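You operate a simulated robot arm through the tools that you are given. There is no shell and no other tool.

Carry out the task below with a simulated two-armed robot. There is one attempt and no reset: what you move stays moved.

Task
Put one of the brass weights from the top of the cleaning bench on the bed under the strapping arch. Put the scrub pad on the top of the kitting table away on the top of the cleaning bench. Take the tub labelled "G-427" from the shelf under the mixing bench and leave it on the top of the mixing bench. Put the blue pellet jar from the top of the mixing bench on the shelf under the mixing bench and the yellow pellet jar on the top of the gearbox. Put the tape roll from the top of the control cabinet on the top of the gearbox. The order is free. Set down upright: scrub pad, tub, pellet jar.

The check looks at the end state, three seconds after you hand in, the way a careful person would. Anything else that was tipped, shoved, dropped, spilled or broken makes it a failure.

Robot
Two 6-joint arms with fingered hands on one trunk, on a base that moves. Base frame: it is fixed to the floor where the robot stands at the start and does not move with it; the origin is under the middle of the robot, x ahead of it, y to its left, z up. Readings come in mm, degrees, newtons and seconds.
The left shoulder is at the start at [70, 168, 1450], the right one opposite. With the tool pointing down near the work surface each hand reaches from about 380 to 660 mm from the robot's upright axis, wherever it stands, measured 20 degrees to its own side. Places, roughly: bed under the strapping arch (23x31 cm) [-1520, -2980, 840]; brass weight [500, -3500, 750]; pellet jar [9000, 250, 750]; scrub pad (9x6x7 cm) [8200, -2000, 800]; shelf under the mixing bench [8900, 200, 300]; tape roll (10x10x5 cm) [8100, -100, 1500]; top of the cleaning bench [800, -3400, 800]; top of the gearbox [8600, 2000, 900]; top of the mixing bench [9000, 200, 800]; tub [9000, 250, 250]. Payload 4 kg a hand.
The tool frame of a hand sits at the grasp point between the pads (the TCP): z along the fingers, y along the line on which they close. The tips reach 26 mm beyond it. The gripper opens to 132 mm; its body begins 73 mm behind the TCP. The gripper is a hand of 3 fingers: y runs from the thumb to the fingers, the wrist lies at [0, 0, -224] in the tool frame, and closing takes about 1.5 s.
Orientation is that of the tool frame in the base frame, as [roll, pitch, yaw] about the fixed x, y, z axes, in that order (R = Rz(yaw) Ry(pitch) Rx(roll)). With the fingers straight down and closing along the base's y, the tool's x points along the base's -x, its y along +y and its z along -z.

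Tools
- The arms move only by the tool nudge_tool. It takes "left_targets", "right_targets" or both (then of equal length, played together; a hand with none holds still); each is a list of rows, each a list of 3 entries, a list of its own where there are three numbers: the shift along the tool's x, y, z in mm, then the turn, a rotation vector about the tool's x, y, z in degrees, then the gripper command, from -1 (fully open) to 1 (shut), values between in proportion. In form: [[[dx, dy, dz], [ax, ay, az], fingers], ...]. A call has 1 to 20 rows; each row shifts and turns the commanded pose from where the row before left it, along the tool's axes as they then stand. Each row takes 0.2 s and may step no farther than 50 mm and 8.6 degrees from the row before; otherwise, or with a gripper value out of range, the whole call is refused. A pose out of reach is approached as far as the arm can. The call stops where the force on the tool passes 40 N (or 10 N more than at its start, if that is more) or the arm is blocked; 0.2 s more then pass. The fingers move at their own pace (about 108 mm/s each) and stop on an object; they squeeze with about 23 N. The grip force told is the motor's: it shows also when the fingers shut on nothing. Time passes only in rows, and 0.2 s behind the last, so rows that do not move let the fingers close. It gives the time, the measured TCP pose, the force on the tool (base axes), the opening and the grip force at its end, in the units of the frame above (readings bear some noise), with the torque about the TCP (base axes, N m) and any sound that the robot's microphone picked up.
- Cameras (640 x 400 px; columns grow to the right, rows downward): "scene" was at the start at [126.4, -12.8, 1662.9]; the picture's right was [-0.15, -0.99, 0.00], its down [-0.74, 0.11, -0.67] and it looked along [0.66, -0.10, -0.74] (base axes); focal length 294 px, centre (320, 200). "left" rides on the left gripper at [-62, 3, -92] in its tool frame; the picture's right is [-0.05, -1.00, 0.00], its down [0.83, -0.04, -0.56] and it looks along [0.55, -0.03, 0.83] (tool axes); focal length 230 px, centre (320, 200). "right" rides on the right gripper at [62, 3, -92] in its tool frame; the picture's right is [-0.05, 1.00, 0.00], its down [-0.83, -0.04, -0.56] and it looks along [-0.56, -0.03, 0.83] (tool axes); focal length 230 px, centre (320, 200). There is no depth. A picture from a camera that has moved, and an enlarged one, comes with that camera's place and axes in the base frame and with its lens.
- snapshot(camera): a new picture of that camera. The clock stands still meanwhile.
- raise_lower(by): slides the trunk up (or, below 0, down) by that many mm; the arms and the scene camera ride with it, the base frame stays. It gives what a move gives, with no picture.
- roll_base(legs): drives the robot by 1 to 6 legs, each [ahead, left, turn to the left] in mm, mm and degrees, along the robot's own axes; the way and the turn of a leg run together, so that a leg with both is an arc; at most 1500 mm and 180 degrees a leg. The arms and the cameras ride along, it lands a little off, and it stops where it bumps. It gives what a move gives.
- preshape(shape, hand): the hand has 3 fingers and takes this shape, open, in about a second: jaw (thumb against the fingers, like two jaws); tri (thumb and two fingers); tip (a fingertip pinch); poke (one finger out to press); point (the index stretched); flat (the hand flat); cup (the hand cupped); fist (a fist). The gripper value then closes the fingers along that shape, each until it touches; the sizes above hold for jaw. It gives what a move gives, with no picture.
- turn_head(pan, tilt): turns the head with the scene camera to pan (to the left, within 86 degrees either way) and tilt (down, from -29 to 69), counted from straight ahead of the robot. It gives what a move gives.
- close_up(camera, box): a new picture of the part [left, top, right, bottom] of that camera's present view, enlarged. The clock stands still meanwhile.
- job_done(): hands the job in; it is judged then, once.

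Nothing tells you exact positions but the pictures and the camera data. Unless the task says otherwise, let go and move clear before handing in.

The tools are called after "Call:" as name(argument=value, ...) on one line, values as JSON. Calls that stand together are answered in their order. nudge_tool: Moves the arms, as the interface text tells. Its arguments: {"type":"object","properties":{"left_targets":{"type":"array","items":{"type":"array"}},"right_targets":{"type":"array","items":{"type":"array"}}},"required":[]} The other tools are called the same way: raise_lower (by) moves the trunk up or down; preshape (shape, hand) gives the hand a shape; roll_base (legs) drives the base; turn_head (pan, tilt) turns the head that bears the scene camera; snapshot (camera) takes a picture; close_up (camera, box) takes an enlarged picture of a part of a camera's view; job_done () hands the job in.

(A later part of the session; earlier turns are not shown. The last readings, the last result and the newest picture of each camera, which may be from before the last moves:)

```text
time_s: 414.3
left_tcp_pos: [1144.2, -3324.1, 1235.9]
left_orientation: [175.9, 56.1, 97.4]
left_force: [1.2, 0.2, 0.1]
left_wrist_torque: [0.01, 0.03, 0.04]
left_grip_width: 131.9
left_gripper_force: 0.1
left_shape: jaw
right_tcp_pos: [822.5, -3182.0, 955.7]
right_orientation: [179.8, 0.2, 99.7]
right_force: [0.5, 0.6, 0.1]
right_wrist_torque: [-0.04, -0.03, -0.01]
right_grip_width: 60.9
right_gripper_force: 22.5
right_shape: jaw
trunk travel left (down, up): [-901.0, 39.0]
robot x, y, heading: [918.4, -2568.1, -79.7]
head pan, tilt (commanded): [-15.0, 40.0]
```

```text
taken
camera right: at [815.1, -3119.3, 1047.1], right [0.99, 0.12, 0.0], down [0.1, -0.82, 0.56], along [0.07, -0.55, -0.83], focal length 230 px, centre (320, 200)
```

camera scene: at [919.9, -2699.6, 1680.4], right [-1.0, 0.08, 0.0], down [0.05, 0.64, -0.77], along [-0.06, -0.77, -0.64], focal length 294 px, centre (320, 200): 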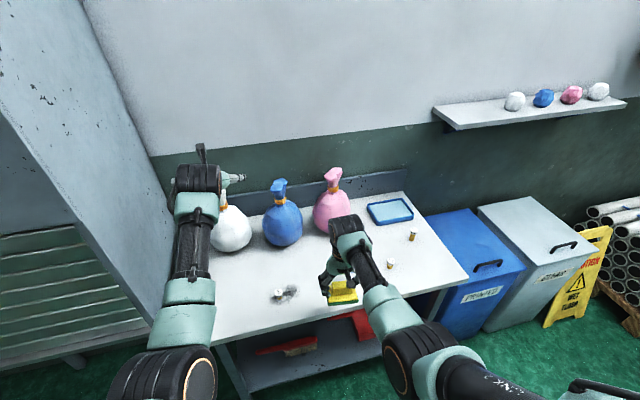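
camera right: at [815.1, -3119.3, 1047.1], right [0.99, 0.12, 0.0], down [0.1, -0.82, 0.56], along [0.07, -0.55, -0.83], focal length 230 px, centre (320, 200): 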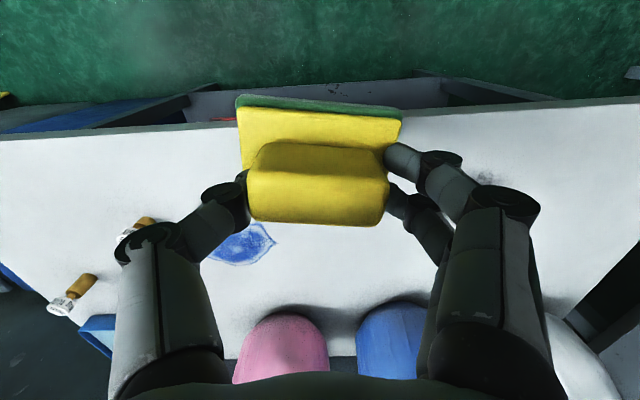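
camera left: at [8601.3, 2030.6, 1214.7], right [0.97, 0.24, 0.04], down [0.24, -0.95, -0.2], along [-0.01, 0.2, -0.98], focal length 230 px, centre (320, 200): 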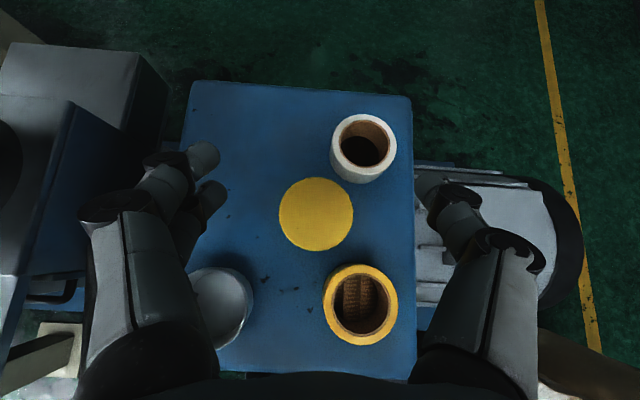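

Call:
roll_base(legs=[[130, 0, 0]])

Call:
nudge_tool(right_targets=[[[0, 0, 35], [0, 0, 0], 0.5], [[0, 0, 25], [0, 0, 0], 0.5], [[0, 0, 0], [0, 0, 0], 0.5]])

Call:
snapshot(camera="scene")

Call:
snapshot(camera="right")

```text
time_s: 415.6
left_tcp_pos: [1165.5, -3451.7, 1236.8]
left_orientation: [175.7, 56.1, 97.2]
left_force: [0.5, 1.1, 0.2]
left_wrist_torque: [0.05, -0.02, 0.0]
left_grip_width: 131.8
left_gripper_force: 0.0
left_shape: jaw
right_tcp_pos: [842.8, -3306.7, 954.1]
right_orientation: [179.7, 0.2, 99.7]
right_force: [0.0, 0.5, -0.7]
right_wrist_torque: [-0.02, 0.03, 0.0]
right_grip_width: 60.7
right_gripper_force: 22.8
right_shape: jaw
trunk travel left (down, up): [-901.0, 39.0]
robot x, y, heading: [940.7, -2690.9, -79.7]
head pan, tilt (commanded): [-15.0, 40.0]
```

```text
time_s: 416.4
left_tcp_pos: [1165.9, -3455.6, 1234.7]
left_orientation: [175.6, 55.9, 97.2]
left_force: [-0.2, -0.6, 0.4]
left_wrist_torque: [0.04, 0.01, 0.01]
left_grip_width: 131.8
left_gripper_force: 0.1
left_shape: jaw
right_tcp_pos: [844.7, -3310.2, 890.7]
right_orientation: [179.9, 0.1, 99.6]
right_force: [0.0, 0.2, -0.3]
right_wrist_torque: [0.01, 0.02, -0.03]
right_grip_width: 60.8
right_gripper_force: 22.6
right_shape: jaw
trunk travel left (down, up): [-901.0, 39.0]
robot x, y, heading: [943.6, -2695.2, -79.7]
head pan, tilt (commanded): [-15.0, 40.0]
```

```text
taken
camera scene: at [942.4, -2832.7, 1679.7], right [-1.0, 0.08, 0.0], down [0.05, 0.64, -0.77], along [-0.06, -0.76, -0.64], focal length 294 px, centre (320, 200)
```

scene: 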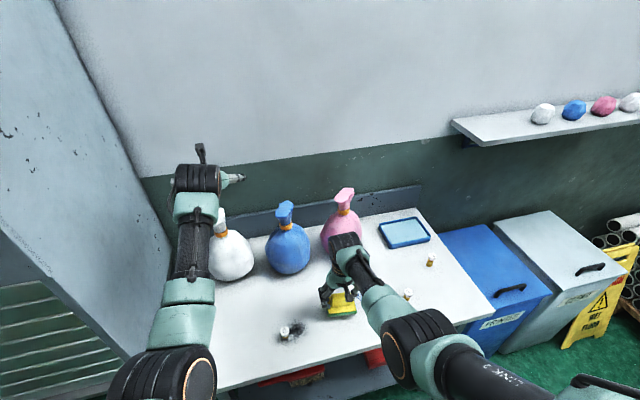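

```text
taken
camera right: at [836.6, -3249.0, 984.0], right [0.99, 0.11, 0.0], down [0.09, -0.83, 0.56], along [0.07, -0.55, -0.83], focal length 230 px, centre (320, 200)
```

right: 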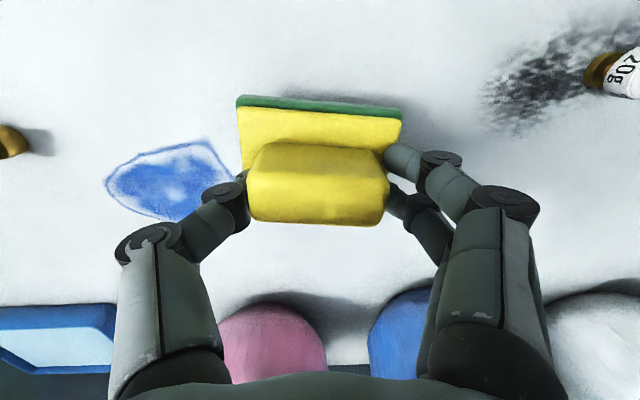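

The pad hovers over a clean spot. The arm is nearly fully stretched, so I lower the rest with the trunk in small steps.

Call:
raise_lower(by=-20)

Call:
raise_lower(by=-5)

Call:
raise_lower(by=-4)

```text
time_s: 417.1
left_tcp_pos: [1165.2, -3455.5, 1214.1]
left_orientation: [175.6, 55.9, 97.2]
left_force: [0.1, -0.9, -1.0]
left_wrist_torque: [0.01, 0.0, -0.03]
left_grip_width: 131.9
left_gripper_force: 0.0
left_shape: jaw
right_tcp_pos: [843.4, -3310.1, 873.0]
right_orientation: [179.8, -0.1, 99.6]
right_force: [-0.7, 0.1, -0.1]
right_wrist_torque: [0.0, -0.02, 0.01]
right_grip_width: 60.7
right_gripper_force: 23.0
right_shape: jaw
trunk travel left (down, up): [-881.0, 59.0]
robot x, y, heading: [942.9, -2699.9, -79.9]
head pan, tilt (commanded): [-15.0, 40.0]
```

```text
time_s: 417.6
left_tcp_pos: [1165.6, -3454.2, 1208.7]
left_orientation: [175.7, 55.9, 97.2]
left_force: [-0.9, -0.8, 0.2]
left_wrist_torque: [0.02, 0.02, -0.02]
left_grip_width: 132.2
left_gripper_force: 0.0
left_shape: jaw
right_tcp_pos: [843.1, -3309.9, 867.2]
right_orientation: [179.9, 0.0, 99.6]
right_force: [-0.9, -0.9, 0.1]
right_wrist_torque: [-0.02, 0.0, -0.01]
right_grip_width: 61.0
right_gripper_force: 23.0
right_shape: jaw
trunk travel left (down, up): [-876.0, 64.0]
robot x, y, heading: [943.3, -2701.0, -79.5]
head pan, tilt (commanded): [-15.0, 40.0]
```

```text
time_s: 418.1
left_tcp_pos: [1165.1, -3452.5, 1207.7]
left_orientation: [175.7, 55.9, 97.3]
left_force: [-0.3, -0.5, 0.7]
left_wrist_torque: [0.0, 0.02, 0.01]
left_grip_width: 131.9
left_gripper_force: 0.0
left_shape: jaw
right_tcp_pos: [843.9, -3310.8, 866.7]
right_orientation: [179.7, 0.4, 99.4]
right_force: [-1.3, 0.9, 19.1]
right_wrist_torque: [0.22, -0.73, 0.03]
right_grip_width: 60.8
right_gripper_force: 22.7
right_shape: jaw
trunk travel left (down, up): [-872.0, 68.0]
robot x, y, heading: [941.0, -2695.2, -79.7]
head pan, tilt (commanded): [-15.0, 40.0]
```

Contact. I relieve 3 mm and open the hand.

Call:
raise_lower(by=3)

Call:
nudge_tool(right_targets=[[[0, 0, 0], [0, 0, 0], 0.05], [[0, 0, 0], [0, 0, 0], -0.2], [[0, 0, 0], [0, 0, 0], -0.5], [[0, 0, 0], [0, 0, 0], -0.5], [[0, 0, 0], [0, 0, 0], -0.5]])

Call:
snapshot(camera="right")

```text
time_s: 418.7
left_tcp_pos: [1166.0, -3454.4, 1208.7]
left_orientation: [175.7, 56.0, 97.1]
left_force: [-0.1, 0.0, -0.2]
left_wrist_torque: [0.02, -0.05, -0.02]
left_grip_width: 131.8
left_gripper_force: 0.1
left_shape: jaw
right_tcp_pos: [844.1, -3309.8, 867.3]
right_orientation: [179.7, 0.1, 99.6]
right_force: [0.2, -3.1, 7.5]
right_wrist_torque: [-0.03, -0.3, -0.09]
right_grip_width: 60.9
right_gripper_force: 23.2
right_shape: jaw
trunk travel left (down, up): [-875.0, 65.0]
robot x, y, heading: [941.8, -2695.7, -79.6]
head pan, tilt (commanded): [-15.0, 40.0]
```

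```text
time_s: 419.9
left_tcp_pos: [1165.1, -3453.9, 1208.5]
left_orientation: [175.6, 55.8, 97.3]
left_force: [0.1, -0.5, 0.3]
left_wrist_torque: [0.02, 0.02, 0.01]
left_grip_width: 131.9
left_gripper_force: 0.1
left_shape: jaw
right_tcp_pos: [843.2, -3308.6, 865.8]
right_orientation: [179.8, 0.0, 99.6]
right_force: [0.2, -0.6, 0.4]
right_wrist_torque: [0.0, -0.01, 0.0]
right_grip_width: 98.7
right_gripper_force: 0.1
right_shape: jaw
trunk travel left (down, up): [-875.0, 65.0]
robot x, y, heading: [942.7, -2697.4, -79.7]
head pan, tilt (commanded): [-15.0, 40.0]
```

```text
taken
camera right: at [836.3, -3248.1, 958.7], right [0.99, 0.11, 0.0], down [0.09, -0.83, 0.56], along [0.07, -0.55, -0.83], focal length 230 px, centre (320, 200)
```

right: 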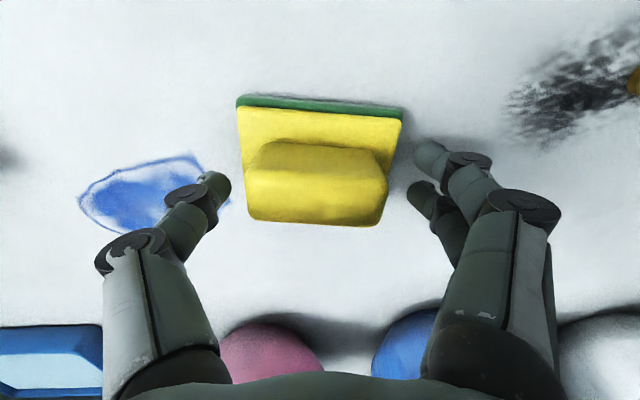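

The pad is released and sits upright. I lift the hand clear and then look right toward the strapping arch to choose how to grip the weight.

Call:
raise_lower(by=65)

Call:
roll_base(legs=[[-200, 0, 0]])

Call:
snapshot(camera="scene")

Call:
turn_head(pan=-82, tilt=15)

Call:
snapshot(camera="scene")

```text
time_s: 420.9
left_tcp_pos: [1166.4, -3454.4, 1272.0]
left_orientation: [175.7, 56.0, 97.1]
left_force: [0.5, -1.5, 0.7]
left_wrist_torque: [0.01, 0.0, -0.03]
left_grip_width: 131.8
left_gripper_force: 0.2
left_shape: jaw
right_tcp_pos: [843.3, -3310.2, 932.3]
right_orientation: [179.8, 0.0, 99.7]
right_force: [0.4, -0.6, -0.6]
right_wrist_torque: [0.01, -0.02, -0.01]
right_grip_width: 98.5
right_gripper_force: 0.1
right_shape: jaw
trunk travel left (down, up): [-940.0, 0.0]
robot x, y, heading: [939.9, -2698.3, -79.7]
head pan, tilt (commanded): [-15.0, 40.0]
```

```text
time_s: 422.5
left_tcp_pos: [1134.2, -3265.7, 1270.9]
left_orientation: [175.7, 55.6, 97.3]
left_force: [0.7, -0.6, -0.4]
left_wrist_torque: [0.0, 0.0, 0.01]
left_grip_width: 131.9
left_gripper_force: 0.1
left_shape: jaw
right_tcp_pos: [809.5, -3120.4, 928.9]
right_orientation: [179.9, -0.2, 99.7]
right_force: [-0.3, -0.1, -0.1]
right_wrist_torque: [0.01, 0.01, 0.01]
right_grip_width: 98.8
right_gripper_force: 0.0
right_shape: jaw
trunk travel left (down, up): [-940.0, 0.0]
robot x, y, heading: [905.7, -2501.7, -79.7]
head pan, tilt (commanded): [-15.0, 40.0]
```

```text
taken
camera scene: at [908.2, -2644.3, 1718.3], right [-1.0, 0.08, 0.0], down [0.05, 0.64, -0.76], along [-0.06, -0.76, -0.65], focal length 294 px, centre (320, 200)
```

scene: 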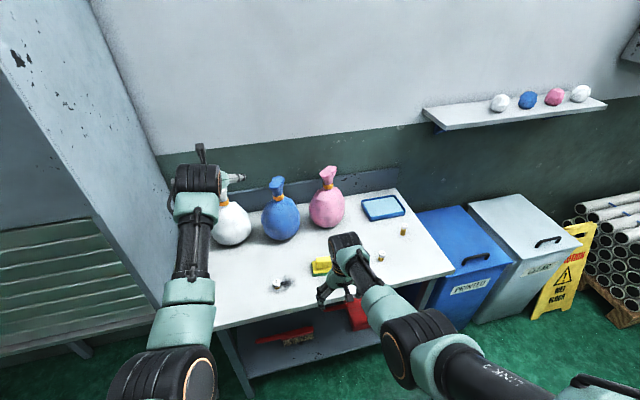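

```text
time_s: 423.9
left_tcp_pos: [1131.6, -3261.4, 1273.1]
left_orientation: [175.7, 55.9, 97.3]
left_force: [0.1, -0.8, 0.8]
left_wrist_torque: [0.02, 0.03, 0.0]
left_grip_width: 131.8
left_gripper_force: 0.0
left_shape: jaw
right_tcp_pos: [809.1, -3116.9, 931.6]
right_orientation: [179.8, 0.0, 99.6]
right_force: [-0.3, -0.1, 0.2]
right_wrist_torque: [-0.02, -0.01, -0.02]
right_grip_width: 98.8
right_gripper_force: 0.0
right_shape: jaw
trunk travel left (down, up): [-940.0, 0.0]
robot x, y, heading: [906.7, -2504.0, -79.8]
head pan, tilt (commanded): [-82.0, 15.0]
```

```text
taken
camera scene: at [825.4, -2583.3, 1758.4], right [-0.32, 0.95, 0.0], down [0.25, 0.08, -0.97], along [-0.92, -0.31, -0.26], focal length 294 px, centre (320, 200)
```

scene: 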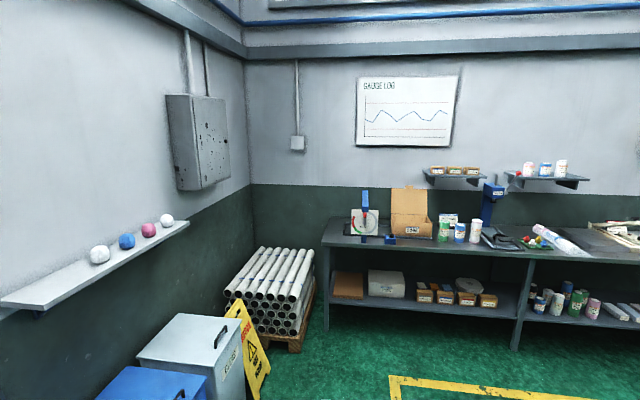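

Call:
close_up(camera="scene", box=[310, 170, 560, 350])

Call:
close_up(camera="scene", box=[330, 180, 450, 255])

```text
2.22 times, centred on (435, 260) of scene
camera zoom: at [825.4, -2583.3, 1758.4], right [-0.32, 0.95, 0.0], down [0.25, 0.08, -0.97], along [-0.92, -0.31, -0.26], focal length 653 px, centre (64, 67)
```

zoom: 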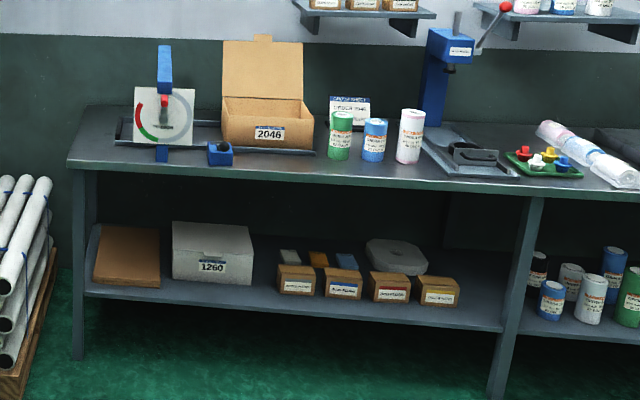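

```text
5.33 times, centred on (390, 218) of scene
camera zoom: at [825.4, -2583.3, 1758.4], right [-0.32, 0.95, 0.0], down [0.25, 0.08, -0.97], along [-0.92, -0.31, -0.26], focal length 1567 px, centre (-53, 107)
```

zoom: 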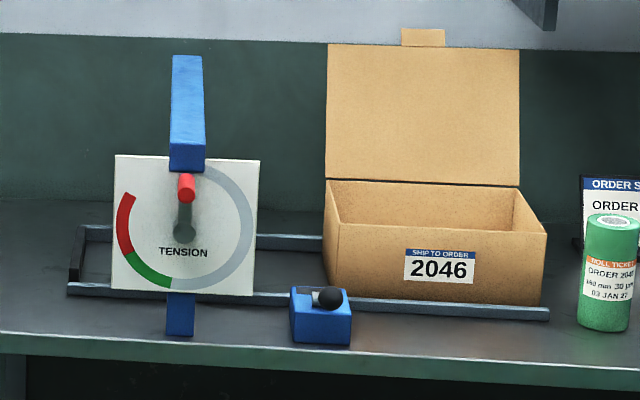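

The arch spans front-to-back over a rail bed, with a tension gauge plate on its front leg; from above and beside the beam I can set a weight down, so a straight-down grip is right. I slide right to the 50 g weight.

Call:
roll_base(legs=[[0, -242, 0], [110, 0, 0]])

Call:
turn_head(pan=-15, tilt=45)

Call:
snapshot(camera="scene")

Call:
snapshot(camera="right")

```text
time_s: 426.4
left_tcp_pos: [910.9, -3407.1, 1275.4]
left_orientation: [175.6, 56.1, 97.2]
left_force: [-0.3, 0.2, -0.3]
left_wrist_torque: [-0.04, 0.0, 0.0]
left_grip_width: 131.8
left_gripper_force: 0.0
left_shape: jaw
right_tcp_pos: [589.8, -3265.1, 935.1]
right_orientation: [179.8, 0.2, 99.8]
right_force: [-0.3, 0.1, 0.2]
right_wrist_torque: [0.0, -0.01, -0.01]
right_grip_width: 98.6
right_gripper_force: 0.0
right_shape: jaw
trunk travel left (down, up): [-940.0, 0.0]
robot x, y, heading: [690.3, -2649.8, -79.7]
head pan, tilt (commanded): [-82.0, 15.0]
```

```text
time_s: 427.8
left_tcp_pos: [913.4, -3412.3, 1274.0]
left_orientation: [175.6, 55.9, 97.2]
left_force: [1.0, 1.3, -0.1]
left_wrist_torque: [0.01, 0.01, 0.01]
left_grip_width: 132.0
left_gripper_force: 0.0
left_shape: jaw
right_tcp_pos: [590.4, -3268.2, 931.9]
right_orientation: [179.8, 0.0, 99.7]
right_force: [-0.5, -0.2, 0.4]
right_wrist_torque: [-0.01, -0.01, 0.01]
right_grip_width: 98.7
right_gripper_force: 0.0
right_shape: jaw
trunk travel left (down, up): [-940.0, 0.0]
robot x, y, heading: [685.5, -2653.4, -80.0]
head pan, tilt (commanded): [-15.0, 45.0]
```

```text
taken
camera scene: at [687.9, -2785.6, 1711.6], right [-1.0, 0.08, 0.0], down [0.06, 0.7, -0.71], along [-0.06, -0.7, -0.71], focal length 294 px, centre (320, 200)
```

scene: 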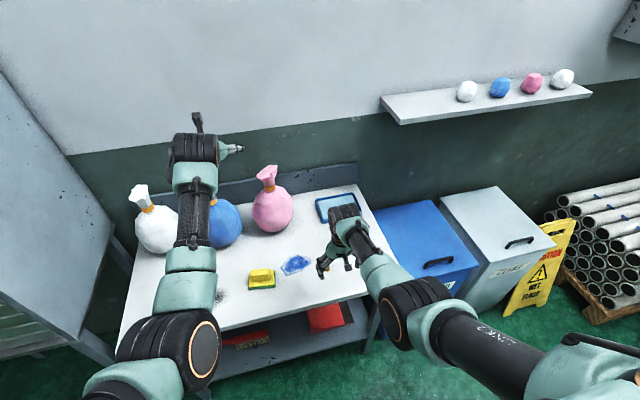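

```text
taken
camera right: at [582.7, -3206.3, 1023.7], right [0.99, 0.12, 0.0], down [0.1, -0.83, 0.56], along [0.07, -0.55, -0.83], focal length 230 px, centre (320, 200)
```

right: 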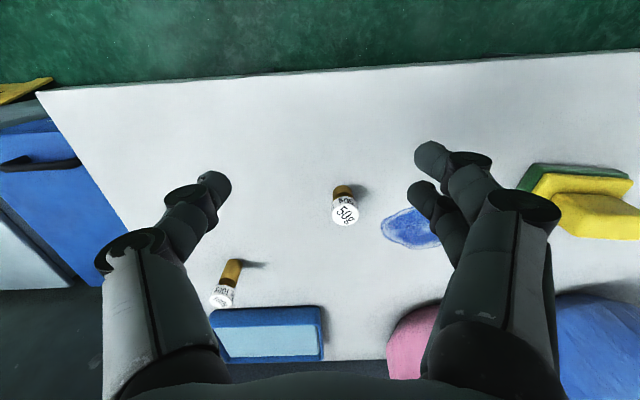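

The 50 g weight stands at about [623, -3334]. I move the base up and align the right hand over it.

Call:
roll_base(legs=[[110, 21, 0]])

Call:
nudge_tool(right_targets=[[[40, 0, 0], [0, 0, 0], -0.3], [[0, 0, 0], [0, 0, 0], -0.3]])

Call:
raise_lower(by=-45)

Call:
snapshot(camera="right")

Call:
snapshot(camera="scene")

```text
time_s: 429.0
left_tcp_pos: [953.4, -3511.8, 1276.0]
left_orientation: [175.6, 56.1, 97.2]
left_force: [-1.0, -0.3, 0.0]
left_wrist_torque: [0.02, -0.01, -0.01]
left_grip_width: 131.8
left_gripper_force: 0.1
left_shape: jaw
right_tcp_pos: [629.1, -3369.5, 933.4]
right_orientation: [179.8, 0.2, 99.8]
right_force: [-0.3, 0.4, 0.1]
right_wrist_torque: [-0.01, -0.03, 0.0]
right_grip_width: 98.6
right_gripper_force: 0.0
right_shape: jaw
trunk travel left (down, up): [-940.0, 0.0]
robot x, y, heading: [726.4, -2756.2, -79.5]
head pan, tilt (commanded): [-15.0, 45.0]
```

```text
time_s: 429.6
left_tcp_pos: [952.9, -3513.1, 1275.0]
left_orientation: [175.5, 56.1, 97.3]
left_force: [-0.7, 0.0, 0.3]
left_wrist_torque: [-0.03, 0.0, 0.04]
left_grip_width: 131.8
left_gripper_force: 0.0
left_shape: jaw
right_tcp_pos: [622.7, -3329.7, 933.2]
right_orientation: [179.9, 0.0, 99.7]
right_force: [0.9, 0.8, -0.1]
right_wrist_torque: [-0.02, 0.01, -0.03]
right_grip_width: 86.1
right_gripper_force: 0.1
right_shape: jaw
trunk travel left (down, up): [-940.0, 0.0]
robot x, y, heading: [729.3, -2758.0, -79.6]
head pan, tilt (commanded): [-15.0, 45.0]
```

```text
time_s: 430.5
left_tcp_pos: [954.4, -3516.4, 1227.9]
left_orientation: [175.5, 55.8, 97.4]
left_force: [-0.4, 0.5, -0.9]
left_wrist_torque: [0.01, -0.03, -0.01]
left_grip_width: 131.8
left_gripper_force: 0.1
left_shape: jaw
right_tcp_pos: [624.8, -3333.2, 886.0]
right_orientation: [179.8, 0.1, 99.7]
right_force: [0.7, 0.2, -0.4]
right_wrist_torque: [-0.03, 0.04, 0.01]
right_grip_width: 86.3
right_gripper_force: 0.0
right_shape: jaw
trunk travel left (down, up): [-895.0, 45.0]
robot x, y, heading: [726.2, -2757.6, -79.7]
head pan, tilt (commanded): [-15.0, 45.0]
```

```text
taken
camera right: at [617.2, -3271.4, 978.5], right [0.99, 0.12, 0.0], down [0.1, -0.83, 0.55], along [0.07, -0.55, -0.83], focal length 230 px, centre (320, 200)
```

right: 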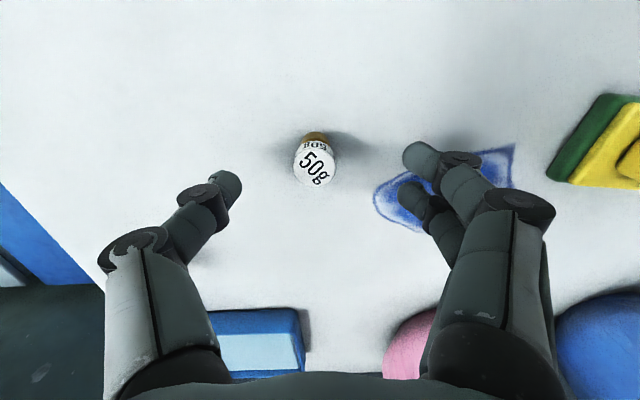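

```text
taken
camera scene: at [728.9, -2890.8, 1666.5], right [-1.0, 0.08, 0.0], down [0.06, 0.71, -0.71], along [-0.06, -0.7, -0.71], focal length 294 px, centre (320, 200)
```

scene: 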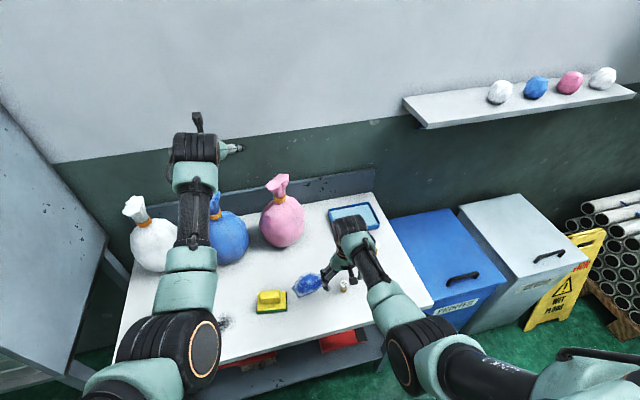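

Nearly perfect alignment. I correct 2 mm, descend around the weight and close.

Call:
nudge_tool(right_targets=[[[2, -2.5, 0], [0, 0, 0], -0.3], [[0, 0, 25], [0, 0, 0], -0.3], [[0, 0, 20], [0, 0, 0], -0.3], [[0, 0, 0], [0, 0, 0], -0.3]])

Call:
snapshot(camera="right")

```text
time_s: 431.5
left_tcp_pos: [954.2, -3514.0, 1231.0]
left_orientation: [175.7, 56.1, 97.4]
left_force: [0.7, -0.4, -0.2]
left_wrist_torque: [0.01, -0.01, -0.03]
left_grip_width: 131.7
left_gripper_force: 0.0
left_shape: jaw
right_tcp_pos: [623.1, -3333.5, 846.4]
right_orientation: [179.8, 0.4, 99.7]
right_force: [-0.4, -0.5, 26.6]
right_wrist_torque: [0.22, -0.77, -0.12]
right_grip_width: 84.7
right_gripper_force: 0.1
right_shape: jaw
trunk travel left (down, up): [-895.0, 45.0]
robot x, y, heading: [727.0, -2760.3, -79.8]
head pan, tilt (commanded): [-15.0, 45.0]
```

```text
taken
camera right: at [615.3, -3270.3, 937.4], right [0.99, 0.12, 0.0], down [0.09, -0.82, 0.56], along [0.07, -0.56, -0.83], focal length 230 px, centre (320, 200)
```

right: 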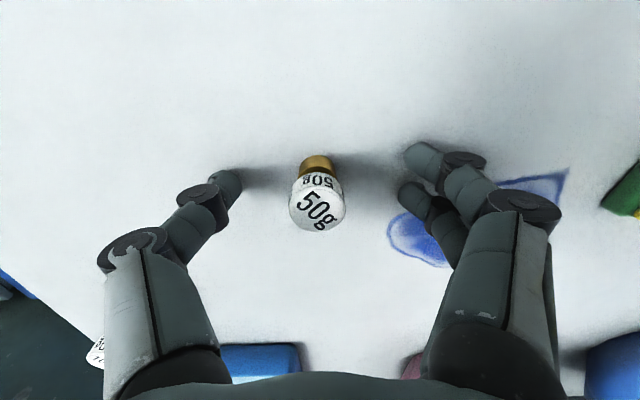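

The fingertips reached the bench surface (about z 819). I raise 12 mm and then close on the weight.

Call:
nudge_tool(right_targets=[[[0, 0, -14], [0, 0, 0], -0.3], [[0, -1, 0], [0, 0, 0], -0.3], [[0, 0, 0], [0, 0, 0], 0.2], [[0, 0, 0], [0, 0, 0], 0.8], [[0, 0, 0], [0, 0, 0], 0.8], [[0, 0, 0], [0, 0, 0], 0.8], [[0, 0, 0], [0, 0, 0], 0.8], [[0, 0, 0], [0, 0, 0], 0.8]])

Call:
snapshot(camera="right")

```text
time_s: 433.3
left_tcp_pos: [954.8, -3516.1, 1229.1]
left_orientation: [175.7, 55.9, 97.2]
left_force: [0.8, 0.3, -1.2]
left_wrist_torque: [-0.03, 0.02, 0.04]
left_grip_width: 131.9
left_gripper_force: 0.0
left_shape: jaw
right_tcp_pos: [620.2, -3331.9, 855.5]
right_orientation: [179.8, 0.0, 99.7]
right_force: [-0.2, 0.2, 0.2]
right_wrist_torque: [0.0, 0.01, 0.0]
right_grip_width: 13.5
right_gripper_force: 0.1
right_shape: jaw
trunk travel left (down, up): [-895.0, 45.0]
robot x, y, heading: [728.4, -2758.0, -79.6]
head pan, tilt (commanded): [-15.0, 45.0]
```

```text
taken
camera right: at [613.3, -3269.7, 947.8], right [0.99, 0.12, 0.0], down [0.1, -0.83, 0.56], along [0.07, -0.55, -0.83], focal length 230 px, centre (320, 200)
```

right: 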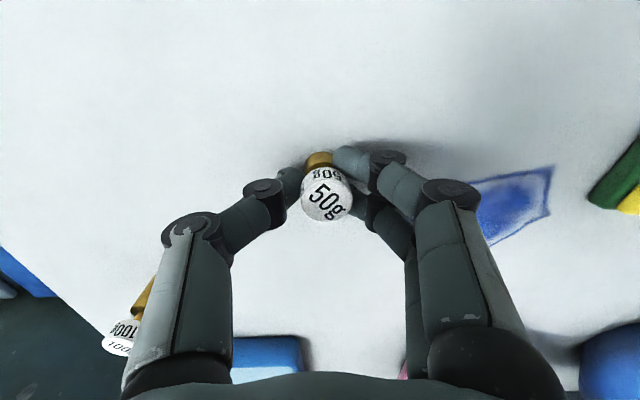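

The opening reached the commanded value without force; the weight is slim. I close further.

Call:
nudge_tool(right_targets=[[[0, 0, 0], [0, 0, 0], 1], [[0, 0, 0], [0, 0, 0], 1], [[0, 0, 0], [0, 0, 0], 1], [[0, 0, 0], [0, 0, 0], 1]])

Call:
snapshot(camera="right")

Call:
close_up(camera="scene", box=[290, 230, 400, 320])

```text
time_s: 434.3
left_tcp_pos: [953.5, -3516.3, 1228.7]
left_orientation: [175.5, 55.9, 97.3]
left_force: [-0.7, 0.1, 0.7]
left_wrist_torque: [-0.02, 0.03, 0.02]
left_grip_width: 132.0
left_gripper_force: 0.0
left_shape: jaw
right_tcp_pos: [620.5, -3330.7, 854.2]
right_orientation: [179.8, 0.0, 99.7]
right_force: [0.1, 0.7, 0.4]
right_wrist_torque: [0.03, 0.02, -0.02]
right_grip_width: 8.5
right_gripper_force: 23.2
right_shape: jaw
trunk travel left (down, up): [-895.0, 45.0]
robot x, y, heading: [727.2, -2757.1, -79.7]
head pan, tilt (commanded): [-15.0, 45.0]
```

```text
taken
camera right: at [613.4, -3269.8, 947.6], right [0.99, 0.12, 0.0], down [0.1, -0.83, 0.56], along [0.07, -0.55, -0.83], focal length 230 px, centre (320, 200)
```

right: 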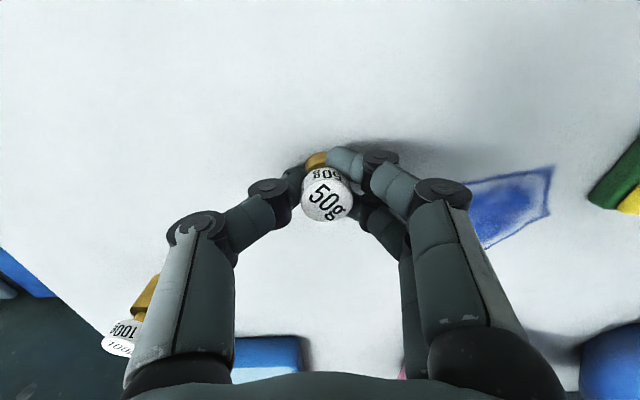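

```text
4.44 times, centred on (345, 275) of scene
camera zoom: at [728.5, -2890.0, 1666.6], right [-1.0, 0.08, 0.0], down [0.06, 0.71, -0.71], along [-0.06, -0.7, -0.71], focal length 1306 px, centre (209, -133)
```

zoom: 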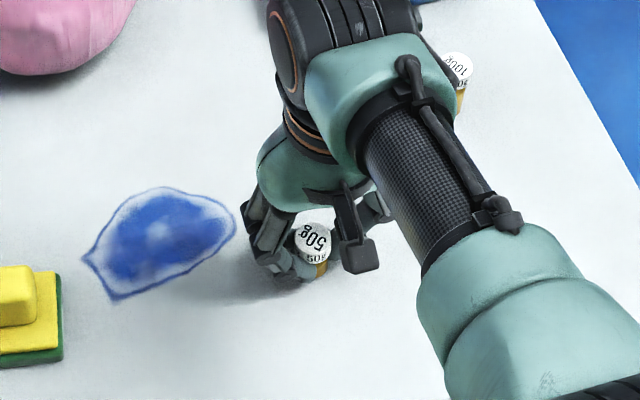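

Call:
nudge_tool(right_targets=[[[0, 0, -10], [0, 0, 0], 1], [[0, 0, -15], [0, 0, 0], 1], [[0, 0, 0], [0, 0, 0], 1]])

Call:
snapshot(camera="right")

Call:
close_up(camera="scene", box=[290, 230, 400, 320])

```text
time_s: 435.1
left_tcp_pos: [953.3, -3517.3, 1229.4]
left_orientation: [175.6, 56.0, 97.3]
left_force: [0.4, -0.9, -0.3]
left_wrist_torque: [-0.04, 0.0, -0.02]
left_grip_width: 132.0
left_gripper_force: 0.1
left_shape: jaw
right_tcp_pos: [619.7, -3331.7, 880.5]
right_orientation: [179.9, 0.1, 99.7]
right_force: [0.2, 0.0, -0.6]
right_wrist_torque: [-0.01, -0.01, 0.01]
right_grip_width: 8.5
right_gripper_force: 23.2
right_shape: jaw
trunk travel left (down, up): [-895.0, 45.0]
robot x, y, heading: [725.3, -2761.3, -79.5]
head pan, tilt (commanded): [-15.0, 45.0]
```

```text
taken
camera right: at [613.1, -3269.6, 972.9], right [0.99, 0.12, 0.0], down [0.1, -0.83, 0.55], along [0.07, -0.55, -0.83], focal length 230 px, centre (320, 200)
```

right: 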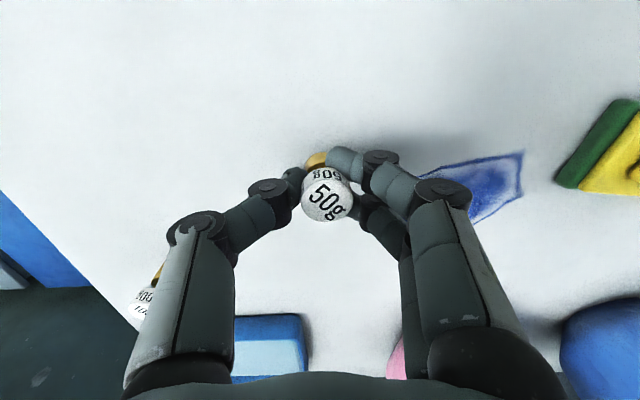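

```text
4.44 times, centred on (345, 275) of scene
camera zoom: at [728.5, -2890.1, 1666.6], right [-1.0, 0.08, 0.0], down [0.06, 0.71, -0.71], along [-0.06, -0.7, -0.71], focal length 1306 px, centre (209, -133)
```

zoom: 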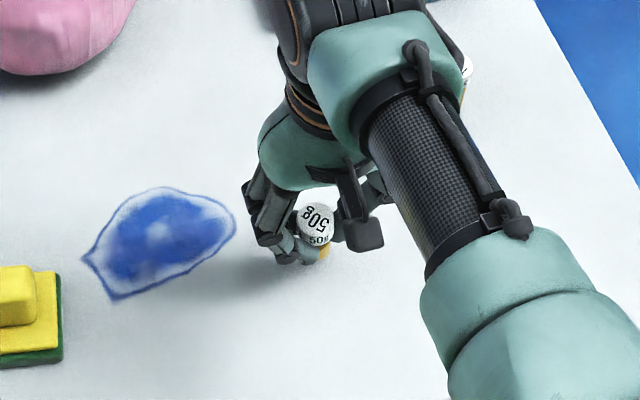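

The 50 g weight is held and comes up with the hand. I lift it, back off, turn right toward the strapping bench and drive up to look.

Call:
nudge_tool(right_targets=[[[0, 0, -30], [0, 0, 0], 1], [[0, 0, -30], [0, 0, 0], 1], [[0, 0, 0], [0, 0, 0], 1]])

Call:
roll_base(legs=[[-260, 0, 0]])

Call:
raise_lower(by=45)

Call:
roll_base(legs=[[0, 0, -90], [1200, 0, 0]])

Call:
turn_head(pan=0, tilt=30)

Call:
snapshot(camera="scene")

Call:
snapshot(camera="right")

```text
time_s: 435.9
left_tcp_pos: [954.3, -3518.2, 1228.4]
left_orientation: [175.6, 55.9, 97.2]
left_force: [-0.1, 0.4, -1.0]
left_wrist_torque: [-0.01, -0.01, 0.0]
left_grip_width: 131.8
left_gripper_force: 0.0
left_shape: jaw
right_tcp_pos: [621.2, -3329.5, 940.9]
right_orientation: [179.8, -0.1, 99.7]
right_force: [-0.1, 0.1, -1.0]
right_wrist_torque: [0.0, -0.02, -0.01]
right_grip_width: 8.4
right_gripper_force: 22.4
right_shape: jaw
trunk travel left (down, up): [-895.0, 45.0]
robot x, y, heading: [731.0, -2761.1, -79.6]
head pan, tilt (commanded): [-15.0, 45.0]
```

```text
time_s: 437.8
left_tcp_pos: [908.2, -3263.4, 1226.8]
left_orientation: [175.7, 55.7, 97.4]
left_force: [-0.2, -1.0, -0.6]
left_wrist_torque: [0.04, 0.01, 0.03]
left_grip_width: 131.8
left_gripper_force: 0.0
left_shape: jaw
right_tcp_pos: [574.0, -3077.9, 939.0]
right_orientation: [179.8, -0.1, 99.8]
right_force: [-0.3, 0.5, -0.6]
right_wrist_torque: [0.04, 0.0, 0.01]
right_grip_width: 8.5
right_gripper_force: 23.3
right_shape: jaw
trunk travel left (down, up): [-895.0, 45.0]
robot x, y, heading: [680.1, -2505.3, -79.6]
head pan, tilt (commanded): [-15.0, 45.0]
```

```text
time_s: 438.7
left_tcp_pos: [908.7, -3261.4, 1273.3]
left_orientation: [175.5, 55.9, 97.5]
left_force: [0.9, 0.0, -0.1]
left_wrist_torque: [0.03, 0.0, 0.01]
left_grip_width: 131.8
left_gripper_force: 0.1
left_shape: jaw
right_tcp_pos: [573.6, -3076.5, 985.9]
right_orientation: [179.8, 0.0, 99.8]
right_force: [-0.2, 0.2, -0.5]
right_wrist_torque: [0.0, -0.01, 0.02]
right_grip_width: 8.5
right_gripper_force: 22.7
right_shape: jaw
trunk travel left (down, up): [-940.0, 0.0]
robot x, y, heading: [682.1, -2501.3, -79.7]
head pan, tilt (commanded): [-15.0, 45.0]
```

```text
time_s: 448.6
left_tcp_pos: [-1264.1, -2961.6, 1273.5]
left_orientation: [175.5, 56.1, 7.7]
left_force: [1.1, 1.0, -1.0]
left_wrist_torque: [0.03, -0.02, -0.01]
left_grip_width: 132.0
left_gripper_force: 0.1
left_shape: jaw
right_tcp_pos: [-1080.2, -2626.0, 985.7]
right_orientation: [179.8, 0.1, 10.1]
right_force: [0.3, -0.3, -1.3]
right_wrist_torque: [-0.01, 0.02, -0.02]
right_grip_width: 8.5
right_gripper_force: 22.6
right_shape: jaw
trunk travel left (down, up): [-940.0, 0.0]
robot x, y, heading: [-503.1, -2729.9, -169.0]
head pan, tilt (commanded): [-15.0, 45.0]
```

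```text
time_s: 449.4
left_tcp_pos: [-1263.6, -2962.7, 1274.8]
left_orientation: [175.5, 56.0, 7.7]
left_force: [-0.1, 0.0, 0.0]
left_wrist_torque: [0.0, -0.03, -0.03]
left_grip_width: 132.1
left_gripper_force: 0.1
left_shape: jaw
right_tcp_pos: [-1079.4, -2626.8, 985.6]
right_orientation: [179.8, 0.0, 10.1]
right_force: [0.6, -0.1, -0.6]
right_wrist_torque: [0.01, -0.04, 0.0]
right_grip_width: 8.4
right_gripper_force: 22.7
right_shape: jaw
trunk travel left (down, up): [-940.0, 0.0]
robot x, y, heading: [-508.2, -2727.8, -169.1]
head pan, tilt (commanded): [0.0, 30.0]
```

```text
taken
camera scene: at [-647.1, -2757.3, 1734.1], right [-0.19, 0.98, 0.0], down [0.49, 0.09, -0.87], along [-0.85, -0.16, -0.5], focal length 294 px, centre (320, 200)
```

scene: 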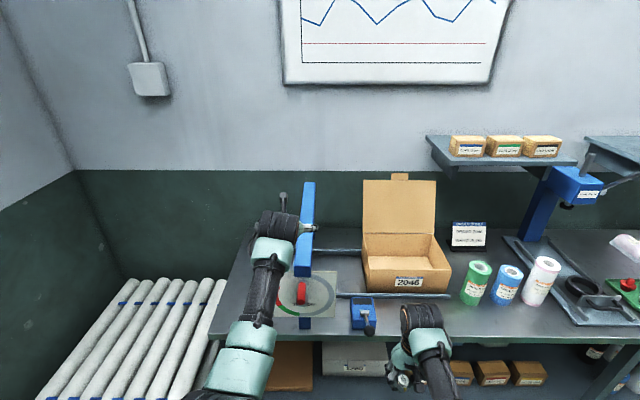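

```text
taken
camera right: at [-1018.6, -2618.1, 1078.1], right [0.12, -0.99, 0.0], down [-0.83, -0.1, 0.56], along [-0.55, -0.07, -0.83], focal length 230 px, centre (320, 200)
```

right: 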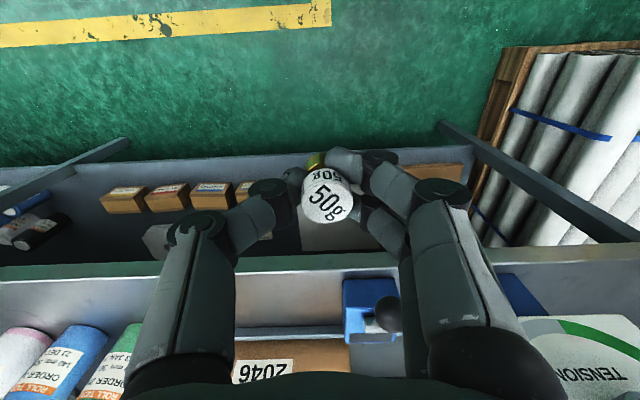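

The left hand is too near the arch, so I move it well out to the left first, then examine the arch closely.

Call:
nudge_tool(left_targets=[[[0, 45, 0], [0, 0, 0], -1], [[0, 45, 0], [0, 0, 0], -1], [[0, 45, 0], [0, 0, 0], -1], [[0, 45, 0], [0, 0, 0], -1], [[23, 0, -32], [0, 0, 0], -1], [[23, 0, -32], [0, 0, 0], -1]])

Call:
snapshot(camera="scene")

Call:
close_up(camera="scene", box=[230, 160, 470, 340])

```text
time_s: 450.8
left_tcp_pos: [-1148.9, -3120.9, 1280.6]
left_orientation: [175.5, 56.1, 7.6]
left_force: [0.1, 0.0, -0.5]
left_wrist_torque: [0.03, 0.01, 0.0]
left_grip_width: 132.0
left_gripper_force: 0.1
left_shape: jaw
right_tcp_pos: [-1078.4, -2625.7, 986.5]
right_orientation: [179.9, 0.1, 10.1]
right_force: [0.2, -0.1, -0.6]
right_wrist_torque: [-0.02, 0.01, -0.02]
right_grip_width: 8.1
right_gripper_force: 23.1
right_shape: jaw
trunk travel left (down, up): [-940.0, 0.0]
robot x, y, heading: [-503.5, -2729.9, -169.3]
head pan, tilt (commanded): [0.0, 30.0]
```

```text
taken
camera scene: at [-644.2, -2755.8, 1734.5], right [-0.19, 0.98, 0.0], down [0.49, 0.09, -0.87], along [-0.85, -0.16, -0.5], focal length 294 px, centre (320, 200)
```

scene: 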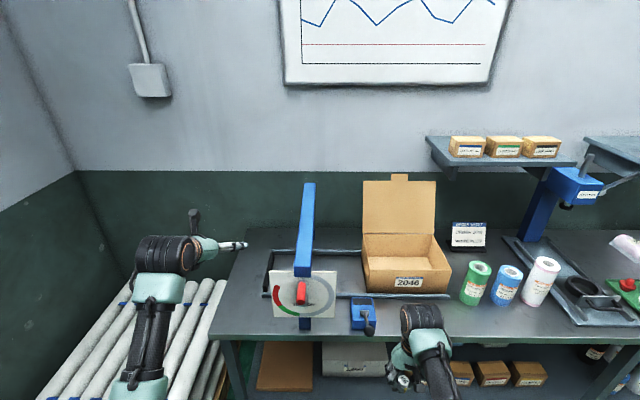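

```text
2.22 times, centred on (350, 250) of scene
camera zoom: at [-644.2, -2755.8, 1734.5], right [-0.19, 0.98, 0.0], down [0.49, 0.09, -0.87], along [-0.85, -0.16, -0.5], focal length 653 px, centre (253, 89)
```

zoom: 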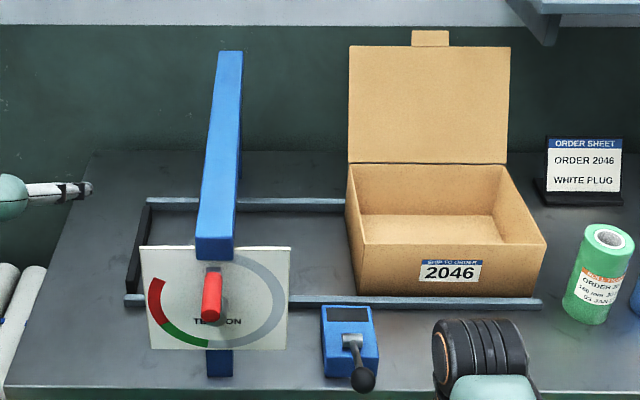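

Now I see it clearly: the rails form the bed, the arch beam runs front to back, the gauge plate blocks the front and box 2046 stands to the right. I'll pass over the box's front edge, then shift left beside the beam and lower the weight onto the bed. First I raise and extend the right hand and drive nearer.

Call:
nudge_tool(right_targets=[[[0, 0, -28], [0, 0, 0], 1], [[-45, 0, 0], [0, 0, 0], 1], [[0, 0, 0], [0, 0, 0], 1]])

Call:
roll_base(legs=[[280, 0, 0]])

Call:
turn_head(pan=-5, tilt=45)

Call:
snapshot(camera="scene")

Call:
snapshot(camera="right")

```text
time_s: 451.6
left_tcp_pos: [-1152.0, -3121.5, 1277.8]
left_orientation: [175.6, 55.8, 7.8]
left_force: [0.3, -0.2, 0.3]
left_wrist_torque: [0.01, -0.01, 0.02]
left_grip_width: 131.6
left_gripper_force: 0.0
left_shape: jaw
right_tcp_pos: [-1125.0, -2635.5, 1013.7]
right_orientation: [179.8, 0.0, 10.1]
right_force: [0.6, -0.2, -0.8]
right_wrist_torque: [-0.01, 0.01, -0.02]
right_grip_width: 8.5
right_gripper_force: 22.8
right_shape: jaw
trunk travel left (down, up): [-940.0, 0.0]
robot x, y, heading: [-506.7, -2734.9, -169.3]
head pan, tilt (commanded): [0.0, 30.0]
```

```text
time_s: 453.5
left_tcp_pos: [-1424.6, -3174.6, 1280.4]
left_orientation: [175.6, 56.0, 7.7]
left_force: [0.1, 0.0, 0.4]
left_wrist_torque: [-0.04, -0.01, 0.0]
left_grip_width: 132.0
left_gripper_force: 0.1
left_shape: jaw
right_tcp_pos: [-1398.4, -2687.2, 1016.4]
right_orientation: [179.7, 0.1, 10.1]
right_force: [0.7, 0.4, -1.0]
right_wrist_torque: [0.0, 0.04, 0.02]
right_grip_width: 8.7
right_gripper_force: 23.0
right_shape: jaw
trunk travel left (down, up): [-940.0, 0.0]
robot x, y, heading: [-777.6, -2779.3, -169.3]
head pan, tilt (commanded): [0.0, 30.0]
```

```text
time_s: 454.3
left_tcp_pos: [-1427.9, -3175.7, 1276.7]
left_orientation: [175.6, 56.0, 7.7]
left_force: [-0.8, -0.4, -0.1]
left_wrist_torque: [0.01, 0.01, -0.01]
left_grip_width: 131.8
left_gripper_force: 0.1
left_shape: jaw
right_tcp_pos: [-1400.2, -2688.0, 1013.4]
right_orientation: [179.8, 0.1, 10.1]
right_force: [0.1, 0.0, -0.7]
right_wrist_torque: [0.0, 0.0, 0.0]
right_grip_width: 8.3
right_gripper_force: 22.7
right_shape: jaw
trunk travel left (down, up): [-940.0, 0.0]
robot x, y, heading: [-781.5, -2785.9, -169.1]
head pan, tilt (commanded): [-5.0, 45.0]
```

```text
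taken
camera scene: at [-915.2, -2801.4, 1711.6], right [-0.1, 0.99, 0.0], down [0.7, 0.07, -0.71], along [-0.7, -0.07, -0.71], focal length 294 px, centre (320, 200)
```

scene: 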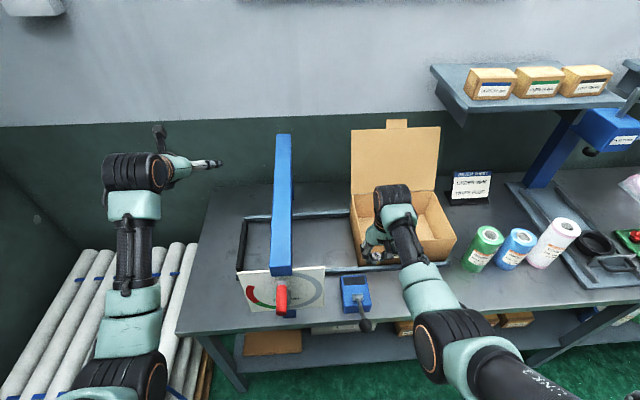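

```text
taken
camera right: at [-1338.9, -2678.7, 1106.0], right [0.12, -0.99, 0.0], down [-0.83, -0.1, 0.55], along [-0.55, -0.07, -0.83], focal length 230 px, centre (320, 200)
```

right: 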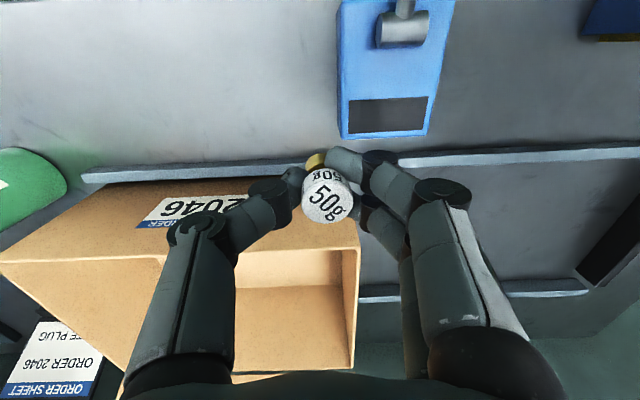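

The hand is above the box's front-left wall with about 30 mm to spare; the middle of the bed is 200 mm further in. I drive ahead 190 mm.

Call:
roll_base(legs=[[190, 0, 0]])

Call:
snapshot(camera="scene")

Call:
snapshot(camera="right")

```text
time_s: 455.8
left_tcp_pos: [-1608.0, -3207.5, 1281.8]
left_orientation: [175.6, 56.2, 7.6]
left_force: [0.3, 0.0, 0.3]
left_wrist_torque: [0.0, -0.02, -0.02]
left_grip_width: 131.9
left_gripper_force: 0.0
left_shape: jaw
right_tcp_pos: [-1580.3, -2718.7, 1016.5]
right_orientation: [179.8, 0.2, 10.0]
right_force: [0.0, -0.7, -0.2]
right_wrist_torque: [0.02, 0.03, 0.01]
right_grip_width: 8.4
right_gripper_force: 22.7
right_shape: jaw
trunk travel left (down, up): [-940.0, 0.0]
robot x, y, heading: [-963.8, -2819.0, -169.6]
head pan, tilt (commanded): [-5.0, 45.0]
```

```text
taken
camera scene: at [-1092.8, -2834.6, 1712.1], right [-0.1, 1.0, 0.0], down [0.7, 0.07, -0.71], along [-0.71, -0.07, -0.7], focal length 294 px, centre (320, 200)
```

scene: 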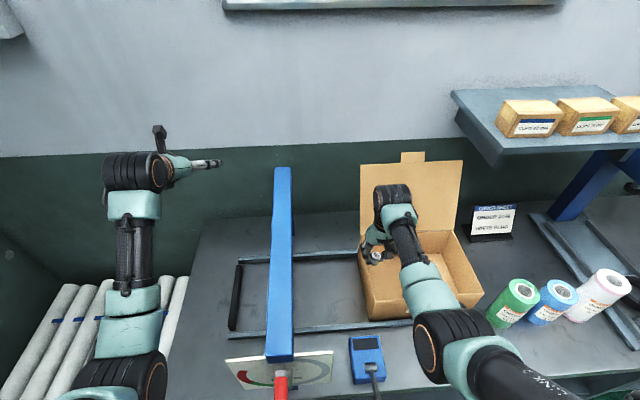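

```text
taken
camera right: at [-1518.6, -2711.4, 1108.1], right [0.12, -0.99, 0.0], down [-0.82, -0.1, 0.56], along [-0.55, -0.07, -0.83], focal length 230 px, centre (320, 200)
```

right: 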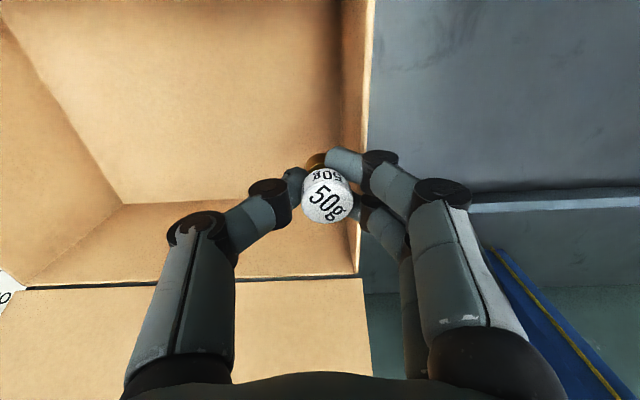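

The hand is at mid-depth of the bed, 263 mm right of the arch plane. I shift the weight left toward the arch in steps: 100 mm with the arm, then 48 mm with the base.

Call:
nudge_tool(right_targets=[[[0, 35, 0], [0, 0, 0], 1], [[0, 35, 0], [0, 0, 0], 1], [[0, 30, 0], [0, 0, 0], 1], [[0, 0, 0], [0, 0, 0], 1]])

Call:
roll_base(legs=[[0, 48, 0]])

Call:
snapshot(camera="scene")

Call:
snapshot(camera="right")

```text
time_s: 456.8
left_tcp_pos: [-1612.4, -3207.8, 1278.5]
left_orientation: [175.4, 55.9, 7.4]
left_force: [1.4, 0.4, 0.5]
left_wrist_torque: [0.04, 0.04, 0.02]
left_grip_width: 132.2
left_gripper_force: 0.1
left_shape: jaw
right_tcp_pos: [-1568.3, -2818.8, 1014.3]
right_orientation: [179.7, 0.1, 9.9]
right_force: [0.1, -0.7, -1.5]
right_wrist_torque: [-0.02, -0.01, -0.02]
right_grip_width: 8.2
right_gripper_force: 23.4
right_shape: jaw
trunk travel left (down, up): [-940.0, 0.0]
robot x, y, heading: [-969.2, -2815.6, -169.4]
head pan, tilt (commanded): [-5.0, 45.0]
```

```text
time_s: 457.7
left_tcp_pos: [-1605.2, -3244.3, 1280.9]
left_orientation: [174.7, 56.0, 6.8]
left_force: [-0.1, 0.9, 0.0]
left_wrist_torque: [-0.05, -0.02, 0.04]
left_grip_width: 132.0
left_gripper_force: 0.1
left_shape: jaw
right_tcp_pos: [-1560.3, -2854.9, 1013.8]
right_orientation: [179.3, 0.1, 9.9]
right_force: [0.6, 1.0, -0.8]
right_wrist_torque: [-0.05, -0.01, 0.02]
right_grip_width: 8.3
right_gripper_force: 23.4
right_shape: jaw
trunk travel left (down, up): [-940.0, 0.0]
robot x, y, heading: [-955.9, -2862.1, -169.3]
head pan, tilt (commanded): [-5.0, 45.0]
```

```text
taken
camera scene: at [-1091.9, -2868.0, 1711.5], right [-0.1, 1.0, -0.01], down [0.7, 0.06, -0.71], along [-0.7, -0.07, -0.71], focal length 294 px, centre (320, 200)
```

scene: 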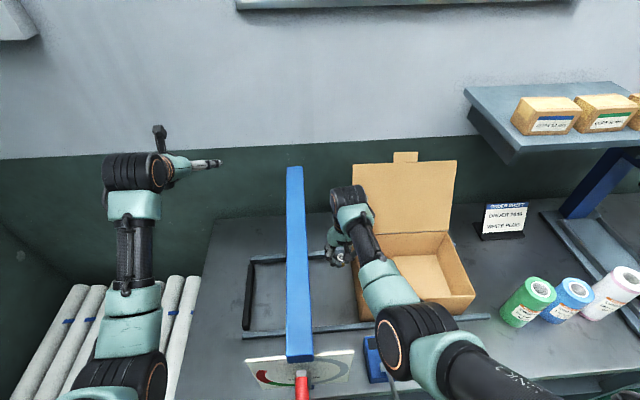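

```text
taken
camera right: at [-1498.6, -2847.0, 1105.7], right [0.12, -0.99, 0.01], down [-0.83, -0.09, 0.55], along [-0.55, -0.07, -0.83], focal length 230 px, centre (320, 200)
```

right: 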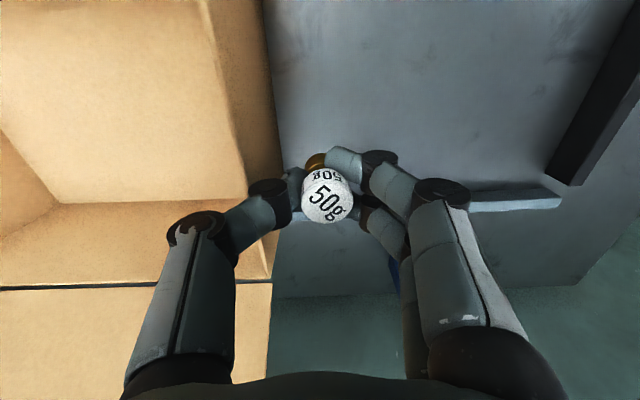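

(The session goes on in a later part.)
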